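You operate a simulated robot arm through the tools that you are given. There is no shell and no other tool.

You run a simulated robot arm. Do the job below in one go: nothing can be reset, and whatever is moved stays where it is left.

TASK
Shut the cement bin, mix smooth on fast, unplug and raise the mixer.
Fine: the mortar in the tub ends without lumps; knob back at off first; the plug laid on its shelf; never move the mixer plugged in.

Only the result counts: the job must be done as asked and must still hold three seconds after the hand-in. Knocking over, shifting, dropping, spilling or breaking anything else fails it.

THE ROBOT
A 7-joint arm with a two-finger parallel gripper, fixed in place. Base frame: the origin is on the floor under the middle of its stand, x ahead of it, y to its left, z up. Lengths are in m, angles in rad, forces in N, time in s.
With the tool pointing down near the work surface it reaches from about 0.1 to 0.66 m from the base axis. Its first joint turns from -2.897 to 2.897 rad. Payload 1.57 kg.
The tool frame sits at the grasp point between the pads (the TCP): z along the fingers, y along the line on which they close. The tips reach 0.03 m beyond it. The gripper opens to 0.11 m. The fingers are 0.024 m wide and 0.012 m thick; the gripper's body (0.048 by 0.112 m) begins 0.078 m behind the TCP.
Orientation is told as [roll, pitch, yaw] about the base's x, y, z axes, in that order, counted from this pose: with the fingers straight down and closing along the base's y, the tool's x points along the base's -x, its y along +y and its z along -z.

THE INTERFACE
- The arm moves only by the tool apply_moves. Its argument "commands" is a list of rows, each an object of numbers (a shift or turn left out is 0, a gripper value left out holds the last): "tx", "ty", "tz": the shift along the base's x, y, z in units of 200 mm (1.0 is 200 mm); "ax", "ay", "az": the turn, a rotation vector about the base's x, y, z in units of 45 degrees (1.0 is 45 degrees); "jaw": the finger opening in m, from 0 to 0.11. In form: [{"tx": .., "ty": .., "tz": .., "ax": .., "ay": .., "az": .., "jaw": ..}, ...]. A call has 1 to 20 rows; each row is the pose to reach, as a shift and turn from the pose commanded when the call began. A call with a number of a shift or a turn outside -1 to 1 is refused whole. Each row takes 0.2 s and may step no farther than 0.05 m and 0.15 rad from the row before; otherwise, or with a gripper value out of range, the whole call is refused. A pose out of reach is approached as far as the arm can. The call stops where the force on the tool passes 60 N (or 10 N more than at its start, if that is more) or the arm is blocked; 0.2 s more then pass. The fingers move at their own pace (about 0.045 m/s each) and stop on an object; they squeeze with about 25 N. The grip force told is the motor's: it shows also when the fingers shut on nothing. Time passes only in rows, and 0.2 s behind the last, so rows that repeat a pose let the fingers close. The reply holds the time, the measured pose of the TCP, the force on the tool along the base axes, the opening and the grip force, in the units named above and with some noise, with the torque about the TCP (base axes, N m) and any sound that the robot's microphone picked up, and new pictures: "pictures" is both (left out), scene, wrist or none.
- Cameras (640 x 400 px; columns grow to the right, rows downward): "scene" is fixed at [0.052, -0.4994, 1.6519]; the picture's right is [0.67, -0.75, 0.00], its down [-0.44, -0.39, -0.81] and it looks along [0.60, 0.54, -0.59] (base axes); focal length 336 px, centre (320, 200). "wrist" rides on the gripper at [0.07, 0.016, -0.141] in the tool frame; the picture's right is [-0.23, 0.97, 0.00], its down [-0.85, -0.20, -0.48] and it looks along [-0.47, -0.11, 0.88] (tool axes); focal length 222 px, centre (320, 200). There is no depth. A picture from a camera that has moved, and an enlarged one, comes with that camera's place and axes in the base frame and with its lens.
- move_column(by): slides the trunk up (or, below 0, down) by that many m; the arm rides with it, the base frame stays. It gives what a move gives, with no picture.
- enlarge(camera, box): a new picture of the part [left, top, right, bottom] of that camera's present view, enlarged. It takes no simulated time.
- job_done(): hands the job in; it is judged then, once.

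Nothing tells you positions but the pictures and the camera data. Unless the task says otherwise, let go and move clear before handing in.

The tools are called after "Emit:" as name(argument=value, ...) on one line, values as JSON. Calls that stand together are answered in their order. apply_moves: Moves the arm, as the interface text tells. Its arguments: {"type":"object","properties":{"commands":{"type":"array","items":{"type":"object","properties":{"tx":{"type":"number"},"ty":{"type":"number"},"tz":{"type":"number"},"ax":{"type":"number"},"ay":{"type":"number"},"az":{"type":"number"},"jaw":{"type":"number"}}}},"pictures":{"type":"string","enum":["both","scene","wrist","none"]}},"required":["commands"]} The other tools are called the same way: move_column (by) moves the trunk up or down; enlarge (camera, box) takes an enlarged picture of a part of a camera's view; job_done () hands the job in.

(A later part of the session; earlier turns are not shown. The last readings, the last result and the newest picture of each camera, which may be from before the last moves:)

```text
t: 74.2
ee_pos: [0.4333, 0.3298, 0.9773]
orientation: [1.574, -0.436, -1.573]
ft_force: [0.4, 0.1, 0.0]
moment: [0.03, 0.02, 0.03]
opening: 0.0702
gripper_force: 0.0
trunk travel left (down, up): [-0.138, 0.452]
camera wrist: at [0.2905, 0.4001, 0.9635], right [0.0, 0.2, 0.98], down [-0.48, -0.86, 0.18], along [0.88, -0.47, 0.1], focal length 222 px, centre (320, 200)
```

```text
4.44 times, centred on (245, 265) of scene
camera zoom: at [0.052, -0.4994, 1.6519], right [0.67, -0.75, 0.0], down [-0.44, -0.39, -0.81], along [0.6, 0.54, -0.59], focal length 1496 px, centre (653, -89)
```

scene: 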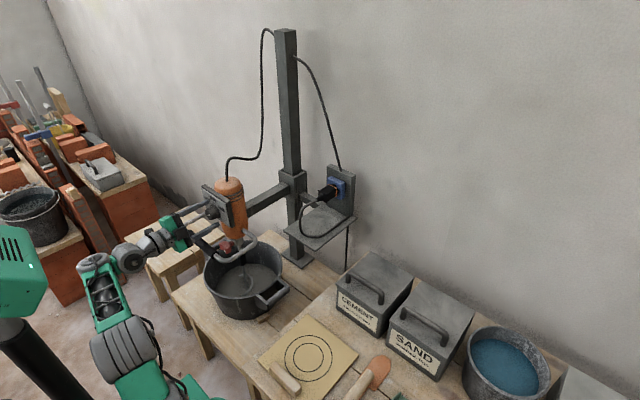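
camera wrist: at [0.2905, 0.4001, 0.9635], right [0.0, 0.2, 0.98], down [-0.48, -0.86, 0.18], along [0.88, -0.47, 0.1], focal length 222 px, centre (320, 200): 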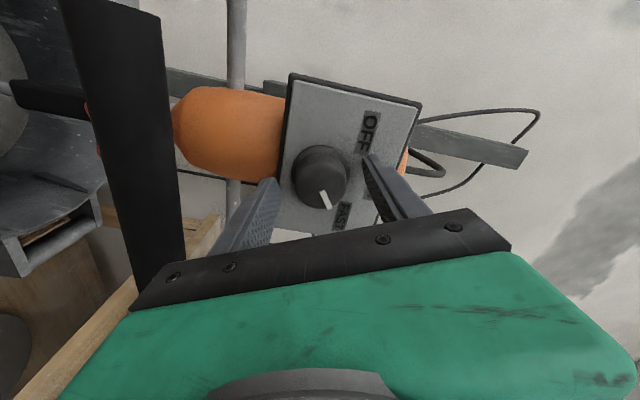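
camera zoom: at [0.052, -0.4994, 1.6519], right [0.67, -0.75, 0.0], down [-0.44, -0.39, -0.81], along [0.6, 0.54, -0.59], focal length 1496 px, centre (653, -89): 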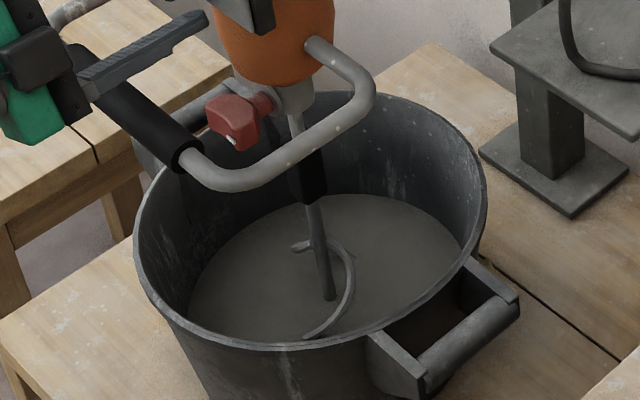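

The knob stayed at FAST after release, and the paddle is running. I'll let it mix for a few seconds and watch the mortar.

Emit:
apply_moves(commands=[{"tx": 0}, {"tx": 0}, {"tx": 0}, {"tx": 0}, {"tx": 0}, {"tx": 0}, {"tx": 0}, {"tx": 0}, {"tx": 0}, {"tx": 0}, {"tx": 0}, {"tx": 0}, {"tx": 0}, {"tx": 0}, {"tx": 0}, {"tx": 0}, {"tx": 0}, {"tx": 0}, {"tx": 0}, {"tx": 0}], pictures="none")

Emit:
enlarge(camera="scene", box=[200, 240, 290, 310])

Emit:
apply_moves(commands=[{"tx": 0}, {"tx": 0}, {"tx": 0}, {"tx": 0}, {"tx": 0}, {"tx": 0}, {"tx": 0}, {"tx": 0}, {"tx": 0}, {"tx": 0}, {"tx": 0}, {"tx": 0}, {"tx": 0}, {"tx": 0}, {"tx": 0}, {"tx": 0}, {"tx": 0}, {"tx": 0}, {"tx": 0}, {"tx": 0}], pictures="none")

Emit:
enlarge(camera="scene", box=[200, 240, 290, 310])

```text
t: 78.4
ee_pos: [0.4321, 0.3302, 0.9775]
orientation: [1.573, -0.433, -1.573]
ft_force: [1.0, 0.1, -0.4]
moment: [0.02, 0.01, -0.02]
opening: 0.0702
gripper_force: 0.0
trunk travel left (down, up): [-0.138, 0.452]
```

```text
5.71 times, centred on (245, 275) of scene
camera zoom: at [0.052, -0.4994, 1.6519], right [0.67, -0.75, 0.0], down [-0.44, -0.39, -0.81], along [0.6, 0.54, -0.59], focal length 1923 px, centre (749, -229)
```

zoom: 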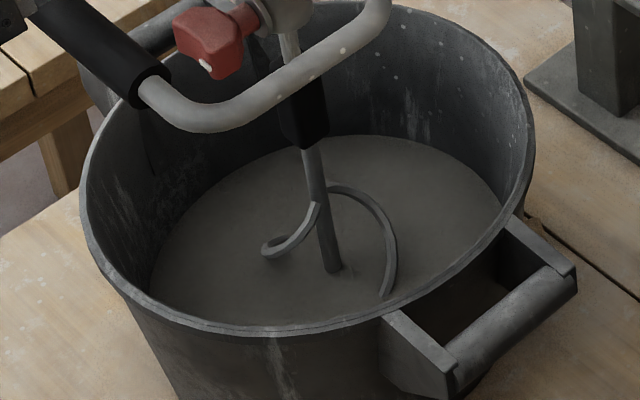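

```text
t: 82.6
ee_pos: [0.4324, 0.3287, 0.9773]
orientation: [1.573, -0.433, -1.574]
ft_force: [0.6, -0.1, 0.1]
moment: [-0.03, 0.01, 0.04]
opening: 0.07
gripper_force: 0.0
trunk travel left (down, up): [-0.138, 0.452]
```

```text
5.71 times, centred on (245, 275) of scene
camera zoom: at [0.052, -0.4994, 1.6519], right [0.67, -0.75, 0.0], down [-0.44, -0.39, -0.81], along [0.6, 0.54, -0.59], focal length 1923 px, centre (749, -229)
```

zoom: 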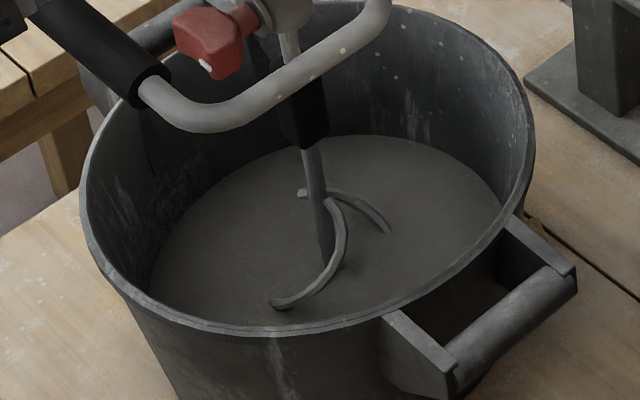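

The mortar already looks even. To be safe I'll keep it on FAST a good while longer and compare again.

Emit:
apply_moves(commands=[{"tx": 0}, {"tx": 0}, {"tx": 0}, {"tx": 0}, {"tx": 0}, {"tx": 0}, {"tx": 0}, {"tx": 0}, {"tx": 0}, {"tx": 0}, {"tx": 0}, {"tx": 0}, {"tx": 0}, {"tx": 0}, {"tx": 0}, {"tx": 0}, {"tx": 0}, {"tx": 0}, {"tx": 0}, {"tx": 0}], pictures="none")

Emit:
apply_moves(commands=[{"tx": 0}, {"tx": 0}, {"tx": 0}, {"tx": 0}, {"tx": 0}, {"tx": 0}, {"tx": 0}, {"tx": 0}, {"tx": 0}, {"tx": 0}, {"tx": 0}, {"tx": 0}, {"tx": 0}, {"tx": 0}, {"tx": 0}, {"tx": 0}, {"tx": 0}, {"tx": 0}, {"tx": 0}, {"tx": 0}], pictures="none")

Emit:
apply_moves(commands=[{"tx": 0}, {"tx": 0}, {"tx": 0}, {"tx": 0}, {"tx": 0}, {"tx": 0}, {"tx": 0}, {"tx": 0}, {"tx": 0}, {"tx": 0}, {"tx": 0}, {"tx": 0}, {"tx": 0}, {"tx": 0}, {"tx": 0}, {"tx": 0}, {"tx": 0}, {"tx": 0}, {"tx": 0}, {"tx": 0}], pictures="both")

Emit:
enlarge(camera="scene", box=[200, 240, 290, 310])

```text
t: 86.8
ee_pos: [0.4328, 0.3293, 0.9777]
orientation: [1.572, -0.433, -1.575]
ft_force: [0.3, -1.0, 0.4]
moment: [0.0, 0.05, 0.01]
opening: 0.0701
gripper_force: 0.1
trunk travel left (down, up): [-0.138, 0.452]
```

```text
t: 91.0
ee_pos: [0.4309, 0.33, 0.9778]
orientation: [1.572, -0.433, -1.576]
ft_force: [-0.4, -0.7, 0.3]
moment: [0.0, 0.0, 0.0]
opening: 0.0699
gripper_force: 0.0
trunk travel left (down, up): [-0.138, 0.452]
```

```text
t: 95.2
ee_pos: [0.4321, 0.3289, 0.9786]
orientation: [1.572, -0.435, -1.575]
ft_force: [0.0, 0.6, 1.1]
moment: [0.04, -0.01, -0.01]
opening: 0.07
gripper_force: 0.2
trunk travel left (down, up): [-0.138, 0.452]
camera wrist: at [0.2906, 0.4001, 0.9637], right [0.0, 0.2, 0.98], down [-0.48, -0.86, 0.18], along [0.88, -0.47, 0.1], focal length 222 px, centre (320, 200)
```

scene: 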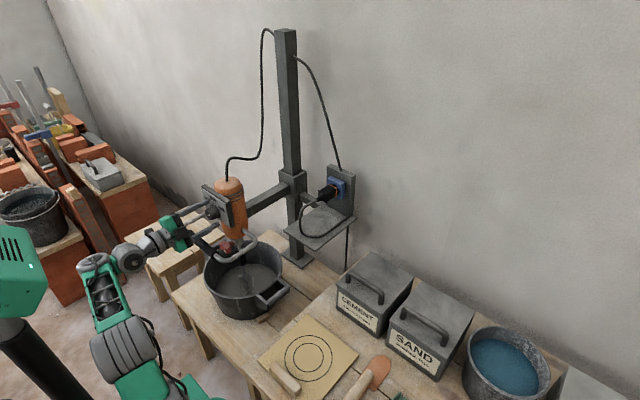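
wrist: 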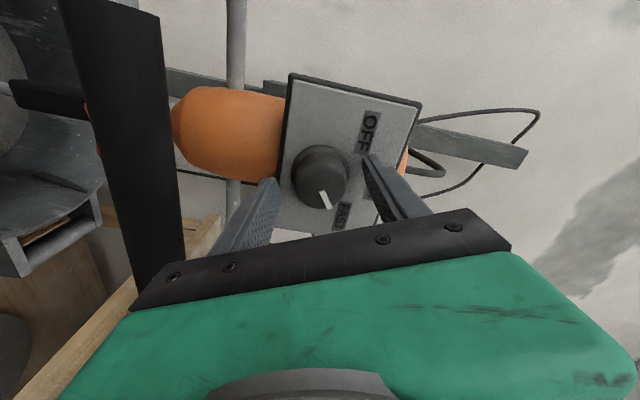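

```text
5.71 times, centred on (245, 275) of scene
camera zoom: at [0.052, -0.4994, 1.6519], right [0.67, -0.75, 0.0], down [-0.44, -0.39, -0.81], along [0.6, 0.54, -0.59], focal length 1923 px, centre (749, -229)
```

zoom: 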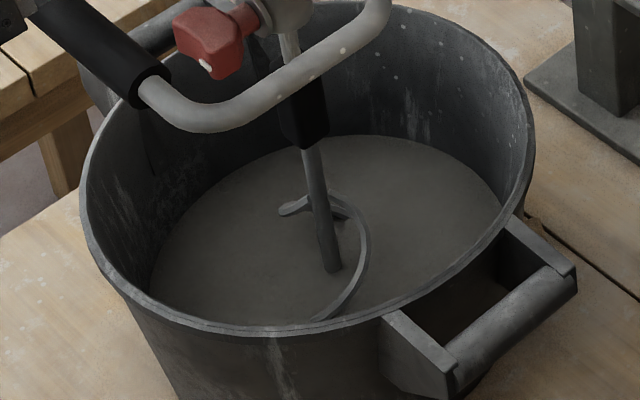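

The mortar stays smooth and even after about 20 s on FAST. I'll give it a few more seconds, then re-grip the knob.

Emit:
apply_moves(commands=[{"tx": 0}, {"tx": 0}, {"tx": 0}, {"tx": 0}, {"tx": 0}, {"tx": 0}, {"tx": 0}, {"tx": 0}, {"tx": 0}, {"tx": 0}, {"tx": 0}, {"tx": 0}, {"tx": 0}, {"tx": 0}, {"tx": 0}, {"tx": 0}, {"tx": 0}, {"tx": 0}, {"tx": 0}, {"tx": 0}], pictures="none")

Emit:
apply_moves(commands=[{"tx": 0}, {"tx": 0}, {"tx": 0}, {"tx": 0}, {"tx": 0}, {"tx": 0}, {"tx": 0}, {"tx": 0}, {"tx": 0}, {"tx": 0}, {"tx": 0}, {"tx": 0}, {"tx": 0}, {"jaw": 0.0}, {"jaw": 0.0}, {"jaw": 0.0}, {"jaw": 0.0}, {"jaw": 0.0}, {"jaw": 0.0}, {"jaw": 0.0}], pictures="wrist")

Emit:
enlarge(camera="scene", box=[200, 240, 290, 310])

```text
t: 99.4
ee_pos: [0.433, 0.3293, 0.9782]
orientation: [1.575, -0.433, -1.576]
ft_force: [0.0, 0.0, 0.3]
moment: [-0.04, 0.01, -0.04]
opening: 0.07
gripper_force: 0.0
trunk travel left (down, up): [-0.138, 0.452]
```

```text
t: 103.6
ee_pos: [0.4317, 0.3303, 0.9785]
orientation: [1.572, -0.433, -1.574]
ft_force: [4.0, 2.4, 7.0]
moment: [-0.05, -0.17, 0.17]
opening: 0.041
gripper_force: 45.8
trunk travel left (down, up): [-0.138, 0.452]
camera wrist: at [0.2906, 0.4002, 0.964], right [0.0, 0.2, 0.98], down [-0.48, -0.86, 0.18], along [0.88, -0.47, 0.1], focal length 222 px, centre (320, 200)
```

wrist: 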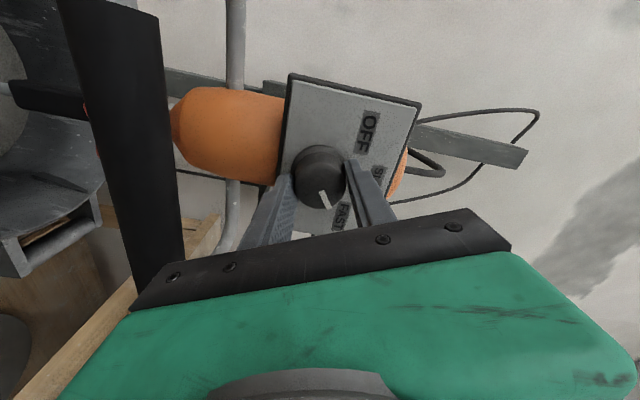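

```text
5.71 times, centred on (245, 275) of scene
camera zoom: at [0.052, -0.4994, 1.6519], right [0.67, -0.75, 0.0], down [-0.44, -0.39, -0.81], along [0.6, 0.54, -0.59], focal length 1923 px, centre (749, -229)
```

zoom: 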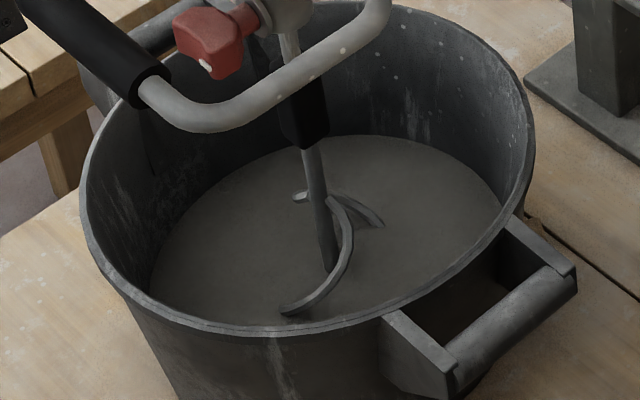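

Smooth mortar, and the knob is gripped again. I'll turn it back counter-clockwise: −45°, −45°, then the rest to OFF.

Emit:
apply_moves(commands=[{"ax": -0.125}, {"ax": -0.25}, {"ax": -0.375}, {"ax": -0.5}, {"ax": -0.625}, {"ax": -0.75}, {"ax": -0.875}, {"ax": -1.0}, {"ax": -1.0}], pictures="none")

Emit:
apply_moves(commands=[{"ax": -0.125}, {"ax": -0.25}, {"ax": -0.375}, {"ax": -0.5}, {"ax": -0.625}, {"ax": -0.75}, {"ax": -0.875}, {"ax": -1.0}, {"ax": -1.0}], pictures="wrist")

```text
t: 105.6
ee_pos: [0.4314, 0.329, 0.9784]
orientation: [1.581, -1.22, -1.58]
ft_force: [5.7, 10.2, 10.6]
moment: [-0.02, 0.07, 0.53]
opening: 0.0407
gripper_force: 45.0
trunk travel left (down, up): [-0.138, 0.452]
```

```text
t: 107.6
ee_pos: [0.4317, 0.3297, 0.9786]
orientation: [-1.579, -1.136, 1.578]
ft_force: [2.0, 7.5, 9.3]
moment: [-0.01, -0.87, 0.38]
opening: 0.0411
gripper_force: 44.9
trunk travel left (down, up): [-0.138, 0.452]
camera wrist: at [0.2904, 0.3149, 0.9081], right [0.0, 0.98, -0.2], down [-0.48, 0.18, 0.86], along [0.88, 0.1, 0.47], focal length 222 px, centre (320, 200)
```

wrist: 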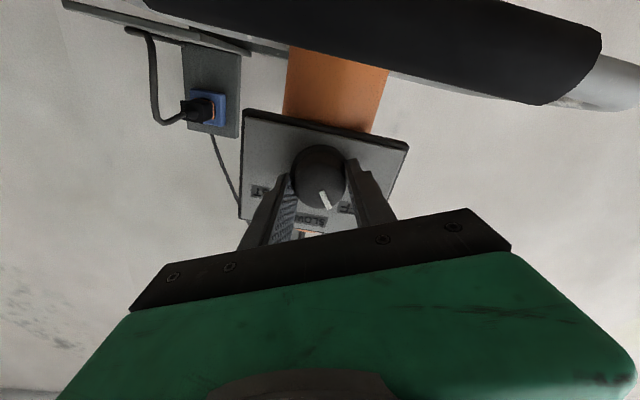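

Nearly there: about 15° remain to OFF. I'll ease the side load a touch and finish the turn.

Emit:
apply_moves(commands=[{"ty": 0.002, "tz": 0.003, "ax": -0.1}, {"ty": 0.003, "tz": 0.004, "ax": -0.2}, {"ty": 0.003, "tz": 0.004, "ax": -0.3}, {"ty": 0.003, "tz": 0.004, "ax": -0.345}, {"ty": 0.003, "tz": 0.004, "ax": -0.345}], pictures="none")

Emit:
apply_moves(commands=[{"jaw": 0.11}, {"jaw": 0.11}, {"jaw": 0.11}, {"jaw": 0.11}, {"jaw": 0.11}], pictures="both")

Emit:
enlarge(camera="wrist", box=[220, 60, 420, 250])

Emit:
enlarge(camera="scene", box=[200, 240, 290, 310])

```text
t: 108.8
ee_pos: [0.4324, 0.3305, 0.9779]
orientation: [-1.574, -0.864, 1.573]
ft_force: [-1.2, 0.1, 1.2]
moment: [-0.02, 0.33, -0.44]
opening: 0.0409
gripper_force: 45.0
trunk travel left (down, up): [-0.138, 0.452]
```

```text
t: 110.0
ee_pos: [0.4318, 0.3307, 0.9788]
orientation: [-1.574, -0.867, 1.576]
ft_force: [-0.9, 0.5, -0.4]
moment: [0.04, -0.02, 0.0]
opening: 0.11
gripper_force: 0.1
trunk travel left (down, up): [-0.138, 0.452]
camera wrist: at [0.2904, 0.297, 0.9152], right [0.0, 0.89, -0.46], down [-0.48, 0.4, 0.78], along [0.88, 0.22, 0.43], focal length 222 px, centre (320, 200)
```

scene: 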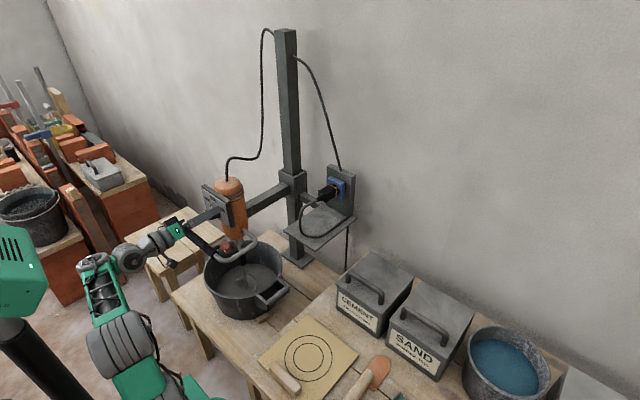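
wrist: 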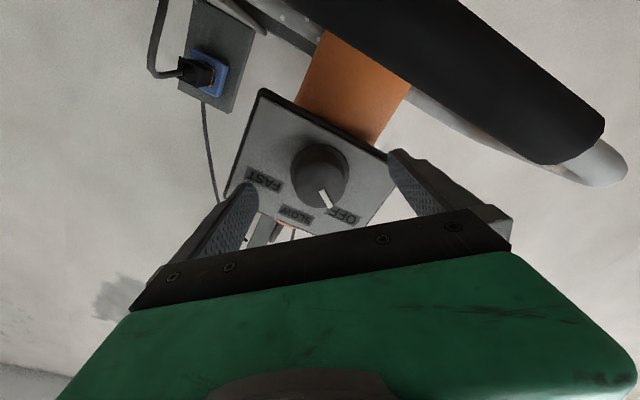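

```text
2.11 times, centred on (320, 155) of wrist
camera zoom: at [0.2904, 0.297, 0.9152], right [0.0, 0.89, -0.46], down [-0.48, 0.4, 0.78], along [0.88, 0.22, 0.43], focal length 468 px, centre (320, 295)
```

zoom: 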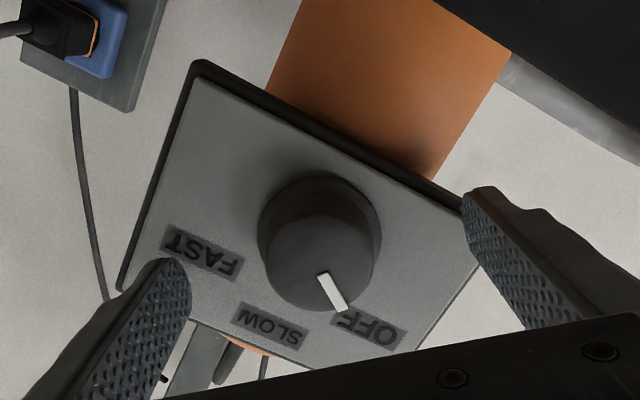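

```text
5.71 times, centred on (245, 275) of scene
camera zoom: at [0.052, -0.4994, 1.6519], right [0.67, -0.75, 0.0], down [-0.44, -0.39, -0.81], along [0.6, 0.54, -0.59], focal length 1923 px, centre (749, -229)
```

zoom: 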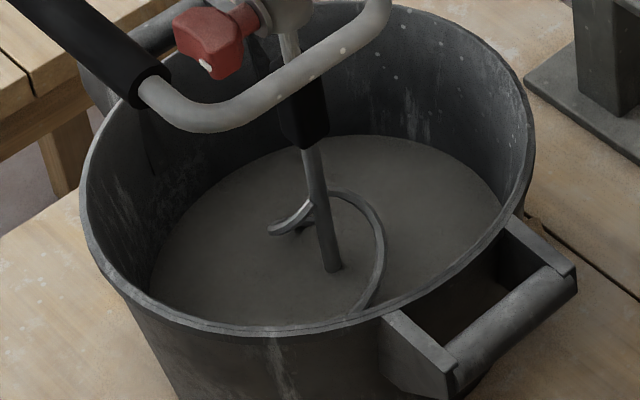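

The mark is back at OFF. I'll wait a moment and confirm the paddle has stopped.

Emit:
apply_moves(commands=[{"tx": 0}, {"tx": 0}, {"tx": 0}, {"tx": 0}], pictures="none")

Emit:
enlarge(camera="scene", box=[200, 240, 290, 310])

Emit:
apply_moves(commands=[{"tx": 0}, {"tx": 0}, {"tx": 0}], pictures="none")

Emit:
enlarge(camera="scene", box=[200, 240, 290, 310])

```text
t: 111.0
ee_pos: [0.4313, 0.3303, 0.9782]
orientation: [-1.574, -0.865, 1.576]
ft_force: [-0.1, 0.2, 1.0]
moment: [0.01, -0.02, -0.03]
opening: 0.11
gripper_force: 0.0
trunk travel left (down, up): [-0.138, 0.452]
```

```text
5.71 times, centred on (245, 275) of scene
camera zoom: at [0.052, -0.4994, 1.6519], right [0.67, -0.75, 0.0], down [-0.44, -0.39, -0.81], along [0.6, 0.54, -0.59], focal length 1923 px, centre (749, -229)
```

zoom: 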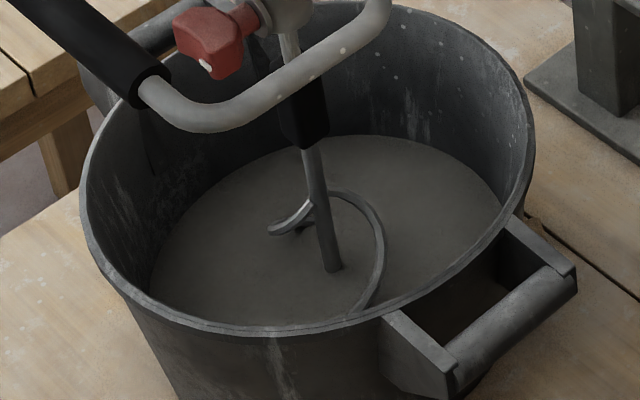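

```text
t: 111.8
ee_pos: [0.4322, 0.3302, 0.9788]
orientation: [-1.575, -0.866, 1.577]
ft_force: [-0.3, 0.9, 0.5]
moment: [0.02, 0.03, 0.0]
opening: 0.1104
gripper_force: 0.0
trunk travel left (down, up): [-0.138, 0.452]
```

```text
5.71 times, centred on (245, 275) of scene
camera zoom: at [0.052, -0.4994, 1.6519], right [0.67, -0.75, 0.0], down [-0.44, -0.39, -0.81], along [0.6, 0.54, -0.59], focal length 1923 px, centre (749, -229)
```

zoom: 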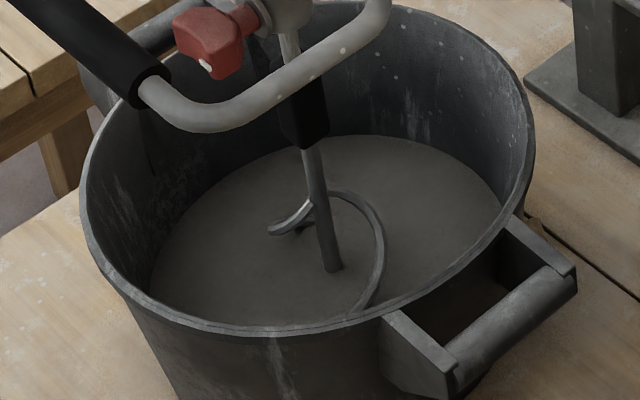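

The paddle is still and the knob is at OFF. Next is the plug. I'll roll the open gripper level around the knob, then raise the trunk so the fingers lift straight off it.

Emit:
apply_moves(commands=[{"ax": 0.15}, {"ax": 0.3}, {"ax": 0.45}, {"ax": 0.6}, {"ax": 0.75}, {"ax": 0.89}, {"ax": 0.89}], pictures="none")

Emit:
move_column(by=0.2)

Emit:
move_column(by=0.213)

Emit:
apply_moves(commands=[{"tx": 0.07, "ty": -0.14, "tz": -0.02}, {"tx": 0.14, "ty": -0.28, "tz": -0.05}, {"tx": 0.22, "ty": -0.42, "tz": -0.08}, {"tx": 0.3, "ty": -0.56, "tz": -0.11}, {"tx": 0.38, "ty": -0.71, "tz": -0.14}, {"tx": 0.44, "ty": -0.85, "tz": -0.15}, {"tx": 0.44, "ty": -0.85, "tz": -0.15}], pictures="both")

```text
t: 113.4
ee_pos: [0.432, 0.3304, 0.9787]
orientation: [-2.281, -1.565, 2.281]
ft_force: [0.2, -0.6, 0.1]
moment: [-0.02, 0.01, 0.02]
opening: 0.11
gripper_force: 0.0
trunk travel left (down, up): [-0.138, 0.452]
```

```text
t: 115.5
ee_pos: [0.4327, 0.3299, 1.179]
orientation: [-2.118, -1.565, 2.118]
ft_force: [0.1, 0.0, -0.3]
moment: [-0.01, -0.02, -0.01]
opening: 0.1101
gripper_force: 0.1
trunk travel left (down, up): [-0.338, 0.252]
```

```text
t: 117.8
ee_pos: [0.4315, 0.3299, 1.391]
orientation: [-2.117, -1.563, 2.117]
ft_force: [0.2, 0.2, 0.5]
moment: [0.01, 0.0, 0.01]
opening: 0.1102
gripper_force: 0.2
trunk travel left (down, up): [-0.551, 0.039]
```

```text
t: 119.4
ee_pos: [0.5217, 0.1584, 1.3618]
orientation: [-2.126, -1.565, 2.125]
ft_force: [-0.5, -0.3, 0.7]
moment: [0.02, 0.03, -0.02]
opening: 0.11
gripper_force: 0.0
trunk travel left (down, up): [-0.551, 0.039]
camera wrist: at [0.3796, 0.1753, 1.2921], right [0.0, 0.98, 0.22], down [-0.48, -0.19, 0.85], along [0.88, -0.11, 0.47], focal length 222 px, centre (320, 200)
```

scene: 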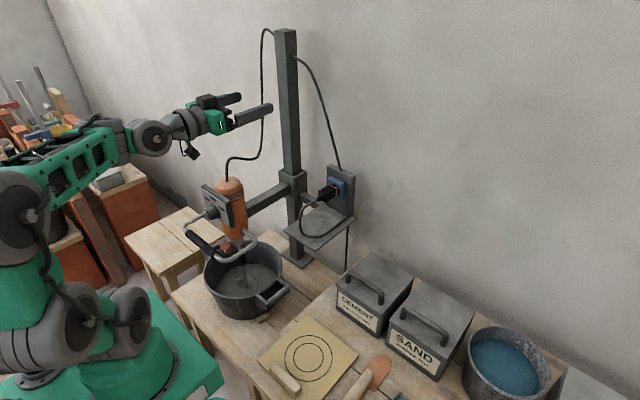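
wrist: 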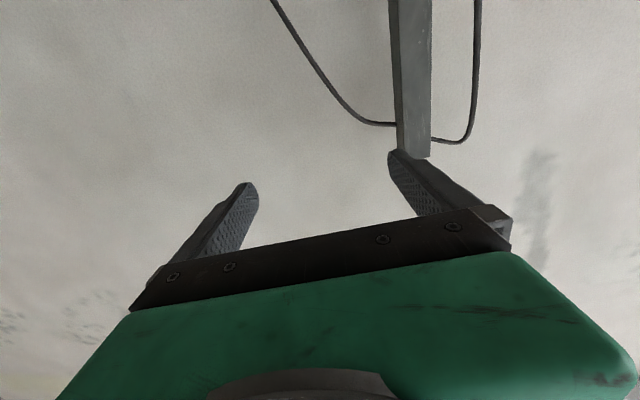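

I've cleared the mixer and the post is well away at about (0.83, 0.33). I'll swing to in front of the plug while tilting the tool to 45°, so the palm stays above the plug's cable.

Emit:
apply_moves(commands=[{"tx": 0.07, "ty": -0.04, "tz": -0.15, "ay": 0.125}, {"tx": 0.14, "ty": -0.08, "tz": -0.3, "ay": 0.25}, {"tx": 0.21, "ty": -0.12, "tz": -0.45, "ay": 0.375}, {"tx": 0.28, "ty": -0.17, "tz": -0.59, "ay": 0.5}, {"tx": 0.28, "ty": -0.17, "tz": -0.59, "ay": 0.5}], pictures="none")

Emit:
apply_moves(commands=[{"tx": 0.04, "ty": -0.04, "tz": -0.15, "ay": 0.125}, {"tx": 0.08, "ty": -0.08, "tz": -0.3, "ay": 0.25}, {"tx": 0.12, "ty": -0.12, "tz": -0.45, "ay": 0.375}, {"tx": 0.155, "ty": -0.165, "tz": -0.615, "ay": 0.5}, {"tx": 0.155, "ty": -0.165, "tz": -0.615, "ay": 0.5}], pictures="both")

```text
t: 120.6
ee_pos: [0.5752, 0.1264, 1.2445]
orientation: [-0.015, -1.179, 0.014]
ft_force: [0.4, -0.2, -0.3]
moment: [-0.01, 0.02, -0.03]
opening: 0.1101
gripper_force: 0.1
trunk travel left (down, up): [-0.551, 0.039]
```

```text
t: 121.8
ee_pos: [0.6081, 0.0917, 1.1197]
orientation: [-0.004, -0.787, 0.006]
ft_force: [-0.4, -0.3, 0.2]
moment: [-0.03, 0.01, -0.02]
opening: 0.1102
gripper_force: 0.2
trunk travel left (down, up): [-0.551, 0.039]
camera wrist: at [0.4583, 0.1073, 1.1706], right [0.16, 0.97, 0.16], down [0.26, -0.2, 0.94], along [0.95, -0.11, -0.29], focal length 222 px, centre (320, 200)
```

scene: 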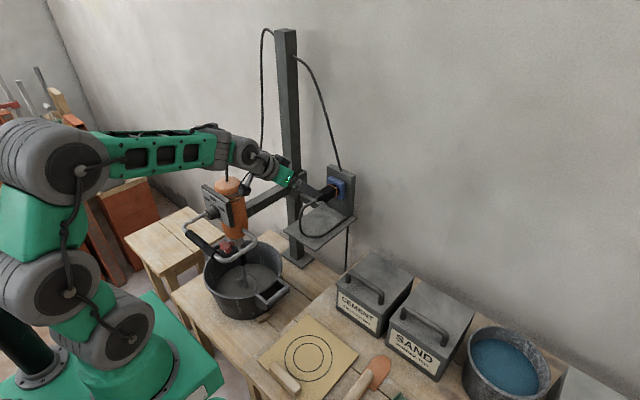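
wrist: 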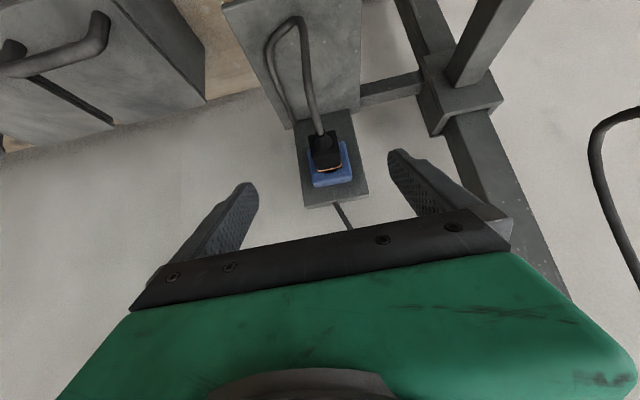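

The plug is nicely visible between the open fingers. I'll enlarge to fix its position.

Emit:
enlarge(camera="wrist", box=[240, 80, 410, 220])

Emit:
enlarge(camera="scene", box=[270, 150, 370, 250])

```text
2.86 times, centred on (325, 150) of wrist
camera zoom: at [0.4583, 0.1073, 1.1706], right [0.16, 0.97, 0.16], down [0.26, -0.2, 0.94], along [0.95, -0.11, -0.29], focal length 635 px, centre (306, 343)
```

zoom: 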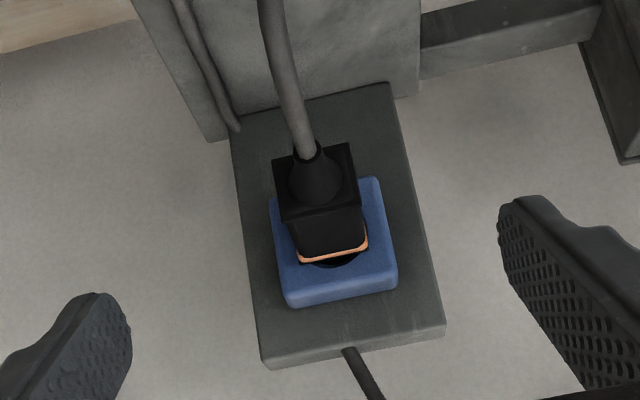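

```text
4.00 times, centred on (320, 200) of scene
camera zoom: at [0.052, -0.4994, 1.6519], right [0.67, -0.75, 0.0], down [-0.44, -0.39, -0.81], along [0.6, 0.54, -0.59], focal length 1346 px, centre (320, 200)
```

zoom: 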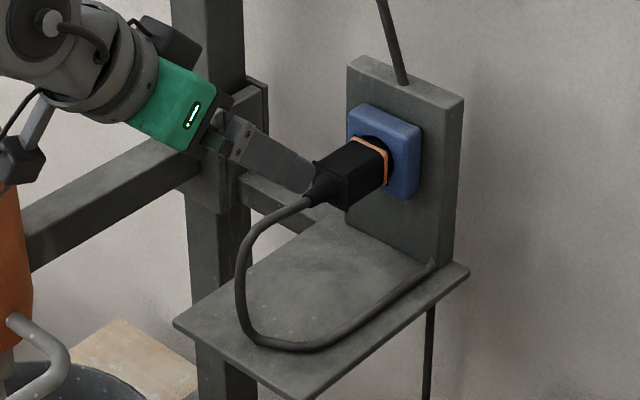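

The plug's back face is at about (0.732, 0.094, 1.007), and the shelf top is at z≈0.90. I'll zoom further to find how far the blue socket sticks out, so the fingertips don't hit it.

Emit:
enlarge(camera="scene", box=[312, 172, 352, 204])

Emit:
enlarge(camera="wrist", box=[290, 110, 370, 210])

```text
12.50 times, centred on (332, 188) of scene
camera zoom: at [0.052, -0.4994, 1.6519], right [0.67, -0.75, 0.0], down [-0.44, -0.39, -0.81], along [0.6, 0.54, -0.59], focal length 4206 px, centre (170, 350)
```

zoom: 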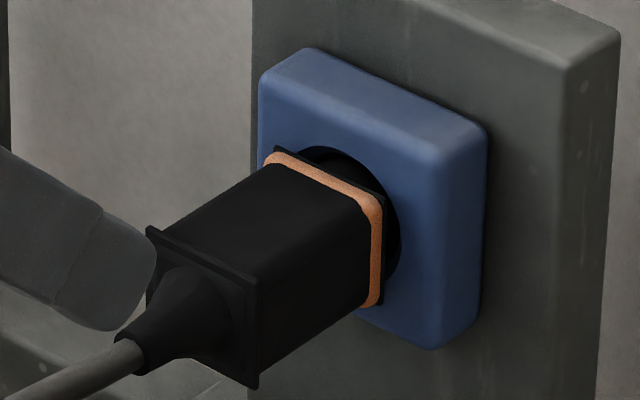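

```text
4.00 times, centred on (330, 160) of wrist
camera zoom: at [0.4583, 0.1073, 1.1706], right [0.16, 0.97, 0.16], down [0.26, -0.2, 0.94], along [0.95, -0.11, -0.29], focal length 888 px, centre (280, 360)
```

zoom: 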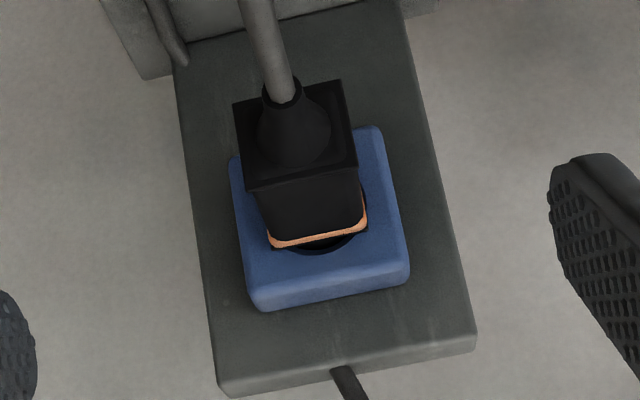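

The plug's back flange is at x≈0.730 (y 0.075–0.112, z 0.99–1.026), and the blue socket face is at x≈0.789. I'll move in at 45° with the fingers either side of the plug.

Emit:
apply_moves(commands=[{"tx": 0.12, "ty": 0.005, "tz": -0.045}, {"tx": 0.23, "ty": 0.0095, "tz": -0.09}, {"tx": 0.34, "ty": 0.0095, "tz": -0.135}, {"tx": 0.44, "ty": 0.0095, "tz": -0.235}, {"tx": 0.54, "ty": 0.0095, "tz": -0.335}, {"tx": 0.62, "ty": 0.0095, "tz": -0.415}, {"tx": 0.69, "ty": 0.0095, "tz": -0.485}, {"tx": 0.69, "ty": 0.0095, "tz": -0.485}], pictures="both")

Emit:
enlarge(camera="scene", box=[300, 160, 360, 210])

Emit:
enlarge(camera="wrist", box=[220, 80, 440, 240])

```text
t: 123.6
ee_pos: [0.7457, 0.0948, 1.0228]
orientation: [-0.005, -0.789, 0.006]
ft_force: [0.0, 0.3, -1.3]
moment: [0.0, 0.01, 0.01]
opening: 0.1102
gripper_force: 0.1
trunk travel left (down, up): [-0.551, 0.039]
camera wrist: at [0.5957, 0.1119, 1.0738], right [0.16, 0.97, 0.16], down [0.26, -0.19, 0.94], along [0.95, -0.11, -0.29], focal length 222 px, centre (320, 200)
```

scene: 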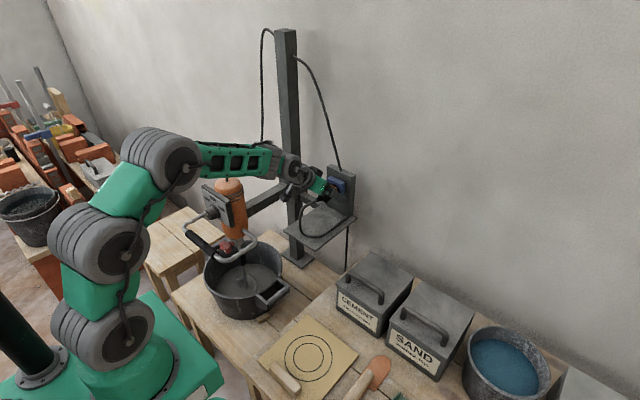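
wrist: 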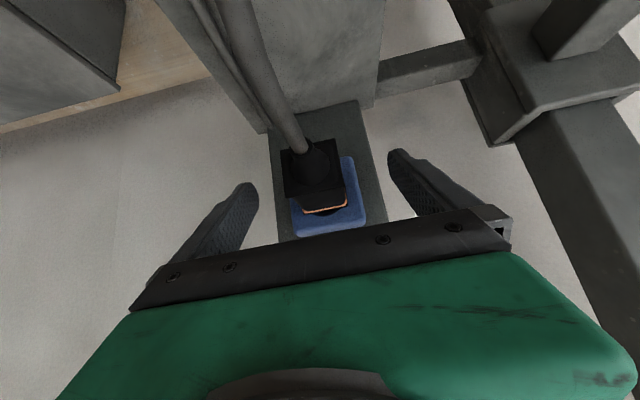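

```text
8.00 times, centred on (330, 185) of scene
camera zoom: at [0.052, -0.4994, 1.6519], right [0.67, -0.75, 0.0], down [-0.44, -0.39, -0.81], along [0.6, 0.54, -0.59], focal length 2692 px, centre (240, 320)
```

zoom: 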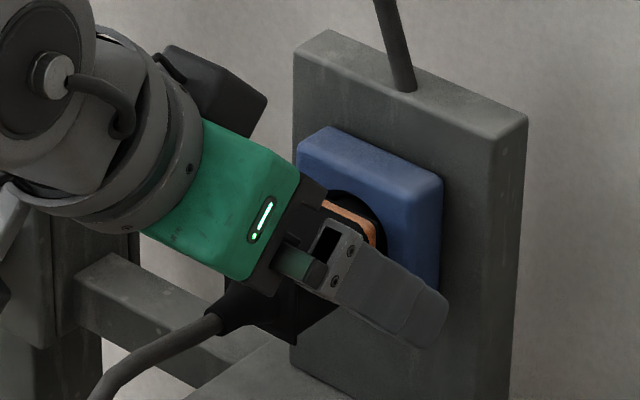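

```text
2.50 times, centred on (330, 160) of wrist
camera zoom: at [0.5957, 0.1119, 1.0738], right [0.16, 0.97, 0.16], down [0.26, -0.19, 0.94], along [0.95, -0.11, -0.29], focal length 555 px, centre (295, 300)
```

zoom: 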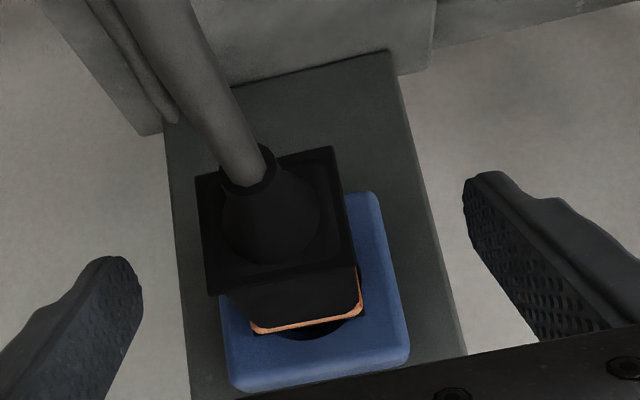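

The plug is centred between the fingers. Closing the jaw on it.

Emit:
apply_moves(commands=[{"jaw": 0.0}, {"jaw": 0.0}, {"jaw": 0.0}, {"jaw": 0.0}, {"jaw": 0.0}, {"jaw": 0.0}, {"jaw": 0.0}], pictures="both")

Emit:
enlarge(camera="wrist", box=[220, 80, 440, 240])

```text
t: 125.2
ee_pos: [0.7452, 0.0943, 1.021]
orientation: [-0.004, -0.788, 0.004]
ft_force: [1.2, -7.1, -0.5]
moment: [-0.15, -0.06, -0.44]
opening: 0.0377
gripper_force: 25.8
trunk travel left (down, up): [-0.551, 0.039]
camera wrist: at [0.5956, 0.1108, 1.074], right [0.16, 0.97, 0.16], down [0.26, -0.2, 0.94], along [0.95, -0.11, -0.29], focal length 222 px, centre (320, 200)
```

scene: 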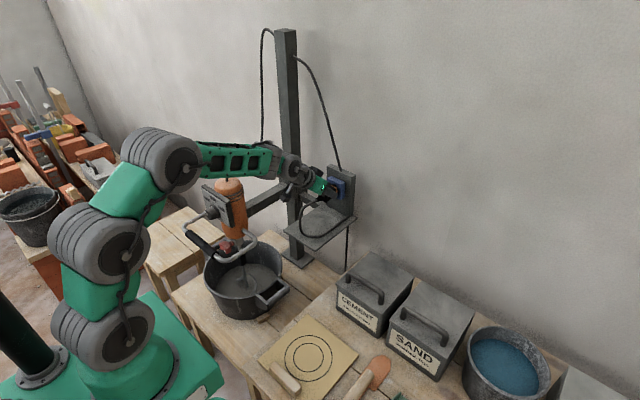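
wrist: 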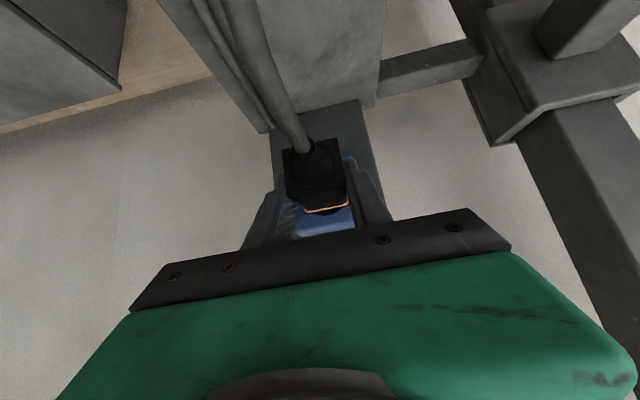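

```text
2.50 times, centred on (330, 160) of wrist
camera zoom: at [0.5956, 0.1108, 1.074], right [0.16, 0.97, 0.16], down [0.26, -0.2, 0.94], along [0.95, -0.11, -0.29], focal length 555 px, centre (295, 300)
```

zoom: 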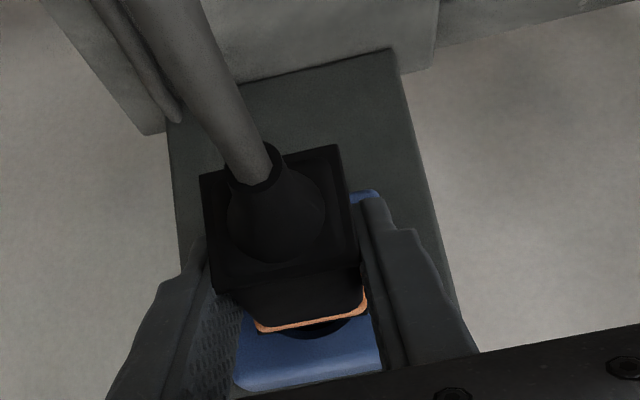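

The plug is gripped (38 mm). I'll pull it straight out along −x.

Emit:
apply_moves(commands=[{"tx": -0.02, "ty": -0.003}, {"tx": -0.04, "ty": -0.003}, {"tx": -0.07, "ty": -0.003}, {"tx": -0.1, "ty": -0.003}, {"tx": -0.14, "ty": -0.003}, {"tx": -0.18, "ty": -0.003}, {"tx": -0.22, "ty": -0.003}, {"tx": -0.26, "ty": -0.003}, {"tx": -0.3, "ty": -0.003}, {"tx": -0.3, "ty": -0.003}], pictures="both")

Emit:
enlarge(camera="scene", box=[270, 150, 370, 250])

Emit:
enlarge(camera="wrist", box=[220, 80, 440, 240])

```text
t: 127.4
ee_pos: [0.6844, 0.0947, 1.0241]
orientation: [-0.004, -0.788, 0.007]
ft_force: [-0.4, -0.4, 0.5]
moment: [-0.02, 0.01, 0.03]
opening: 0.0376
gripper_force: 24.8
trunk travel left (down, up): [-0.551, 0.039]
camera wrist: at [0.5345, 0.11, 1.0743], right [0.16, 0.97, 0.16], down [0.26, -0.19, 0.94], along [0.95, -0.11, -0.29], focal length 222 px, centre (320, 200)
```

scene: 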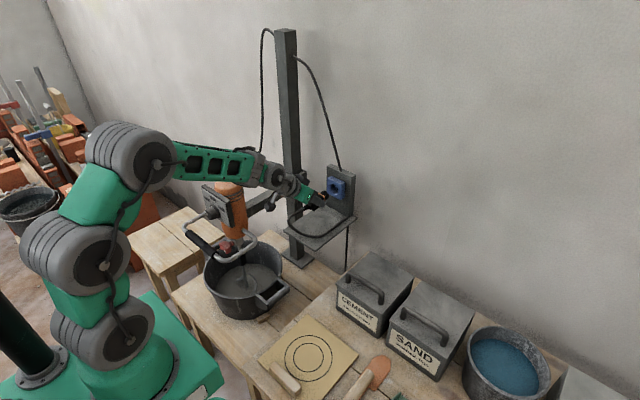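
wrist: 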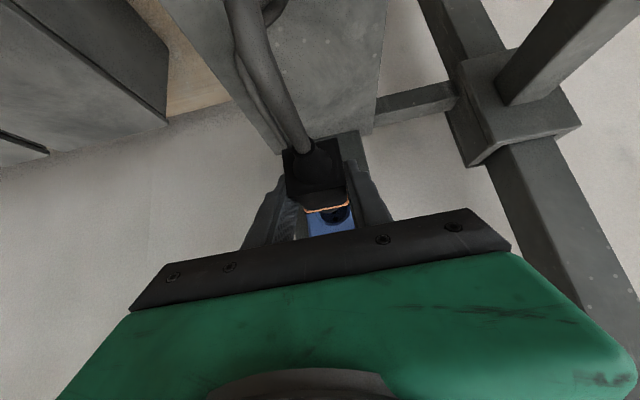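

```text
4.00 times, centred on (320, 200) of scene
camera zoom: at [0.052, -0.4994, 1.6519], right [0.67, -0.75, 0.0], down [-0.44, -0.39, -0.81], along [0.6, 0.54, -0.59], focal length 1346 px, centre (320, 200)
```

zoom: 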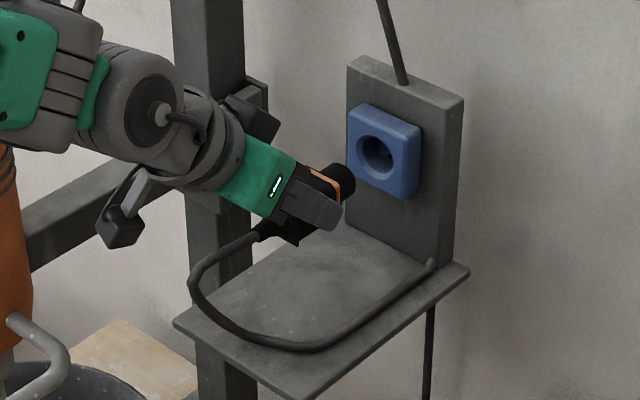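

```text
2.50 times, centred on (330, 160) of wrist
camera zoom: at [0.5345, 0.11, 1.0743], right [0.16, 0.97, 0.16], down [0.26, -0.19, 0.94], along [0.95, -0.11, -0.29], focal length 555 px, centre (295, 300)
```

zoom: 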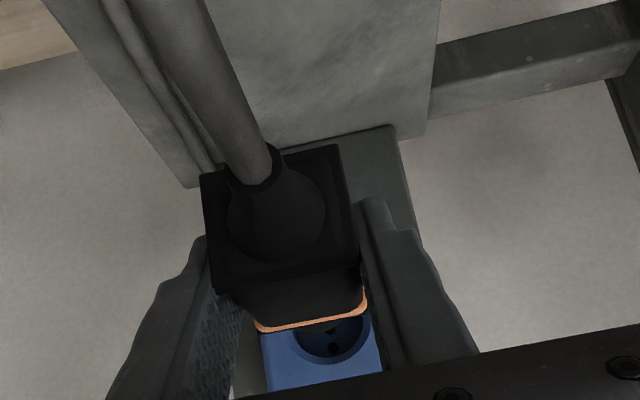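

The plug is out; the socket is empty. I'll lower it over the shelf, shifting a little forward so it lies well inside the shelf.

Emit:
apply_moves(commands=[{"tx": 0.0, "tz": -0.07}, {"tx": 0.0, "tz": -0.15}, {"tx": 0.03, "tz": -0.23}, {"tx": 0.06, "tz": -0.3}, {"tx": 0.09, "tz": -0.36}, {"tx": 0.1, "tz": -0.4}, {"tx": 0.1, "tz": -0.42}, {"tx": 0.1, "tz": -0.42}], pictures="both")

Emit:
enlarge(camera="scene", box=[270, 170, 370, 260])

Emit:
enlarge(camera="wrist", box=[180, 40, 460, 240])

```text
t: 129.2
ee_pos: [0.7049, 0.0947, 0.9397]
orientation: [-0.006, -0.791, 0.006]
ft_force: [-0.2, -0.3, 0.4]
moment: [0.01, 0.02, -0.02]
opening: 0.0376
gripper_force: 25.4
trunk travel left (down, up): [-0.551, 0.039]
camera wrist: at [0.5552, 0.1104, 0.9902], right [0.16, 0.97, 0.16], down [0.26, -0.2, 0.94], along [0.95, -0.11, -0.29], focal length 222 px, centre (320, 200)
```

scene: 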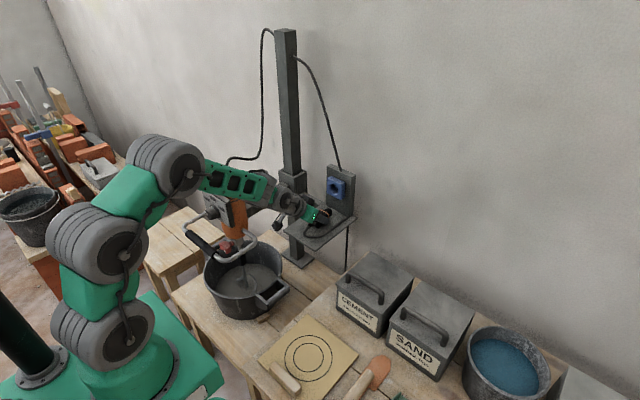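
wrist: 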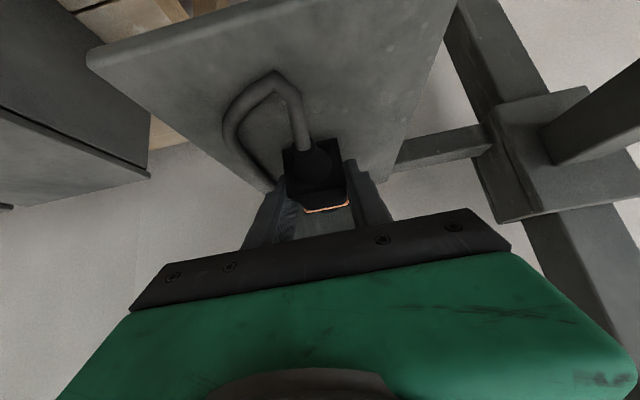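

```text
4.44 times, centred on (320, 215) of scene
camera zoom: at [0.052, -0.4994, 1.6519], right [0.67, -0.75, 0.0], down [-0.44, -0.39, -0.81], along [0.6, 0.54, -0.59], focal length 1496 px, centre (320, 133)
```

zoom: 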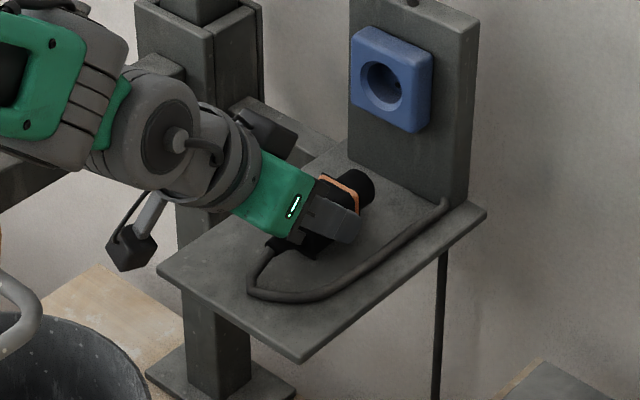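

```text
2.00 times, centred on (320, 140) of wrist
camera zoom: at [0.5552, 0.1104, 0.9902], right [0.16, 0.97, 0.16], down [0.26, -0.2, 0.94], along [0.95, -0.11, -0.29], focal length 444 px, centre (320, 320)
```

zoom: 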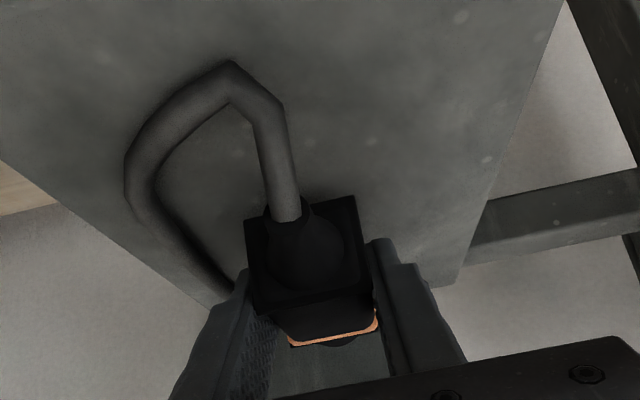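

The plug is just above the shelf. I'll lower it in 2 mm steps to touch down.

Emit:
apply_moves(commands=[{"tz": -0.01}, {"tz": -0.02}, {"tz": -0.03}, {"tz": -0.03}], pictures="none")

Emit:
apply_moves(commands=[{"tz": -0.007}, {"tz": -0.014}, {"tz": -0.014}], pictures="none")

```text
t: 130.2
ee_pos: [0.7047, 0.0934, 0.9333]
orientation: [-0.005, -0.788, 0.008]
ft_force: [-0.9, -0.5, -0.8]
moment: [0.03, 0.02, -0.04]
opening: 0.0376
gripper_force: 25.5
trunk travel left (down, up): [-0.551, 0.039]
```

```text
t: 131.0
ee_pos: [0.7045, 0.0947, 0.9297]
orientation: [-0.003, -0.79, 0.006]
ft_force: [-0.7, -0.5, 0.6]
moment: [-0.03, 0.05, 0.01]
opening: 0.0378
gripper_force: 25.1
trunk travel left (down, up): [-0.551, 0.039]
```

Emit:
apply_moves(commands=[{"tz": -0.007}, {"tz": -0.014}, {"tz": -0.014}], pictures="none")

Emit:
enlarge(camera="scene", box=[300, 190, 350, 230])

```text
t: 131.8
ee_pos: [0.7048, 0.0957, 0.9304]
orientation: [-0.005, -0.793, 0.008]
ft_force: [-2.9, 1.6, 10.2]
moment: [0.12, 0.29, -0.02]
opening: 0.0378
gripper_force: 25.0
trunk travel left (down, up): [-0.551, 0.039]
```

```text
10.00 times, centred on (325, 210) of scene
camera zoom: at [0.052, -0.4994, 1.6519], right [0.67, -0.75, 0.0], down [-0.44, -0.39, -0.81], along [0.6, 0.54, -0.59], focal length 3365 px, centre (270, 100)
```

zoom: 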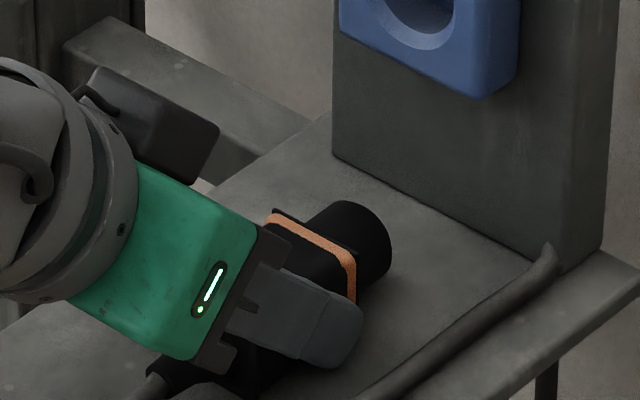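

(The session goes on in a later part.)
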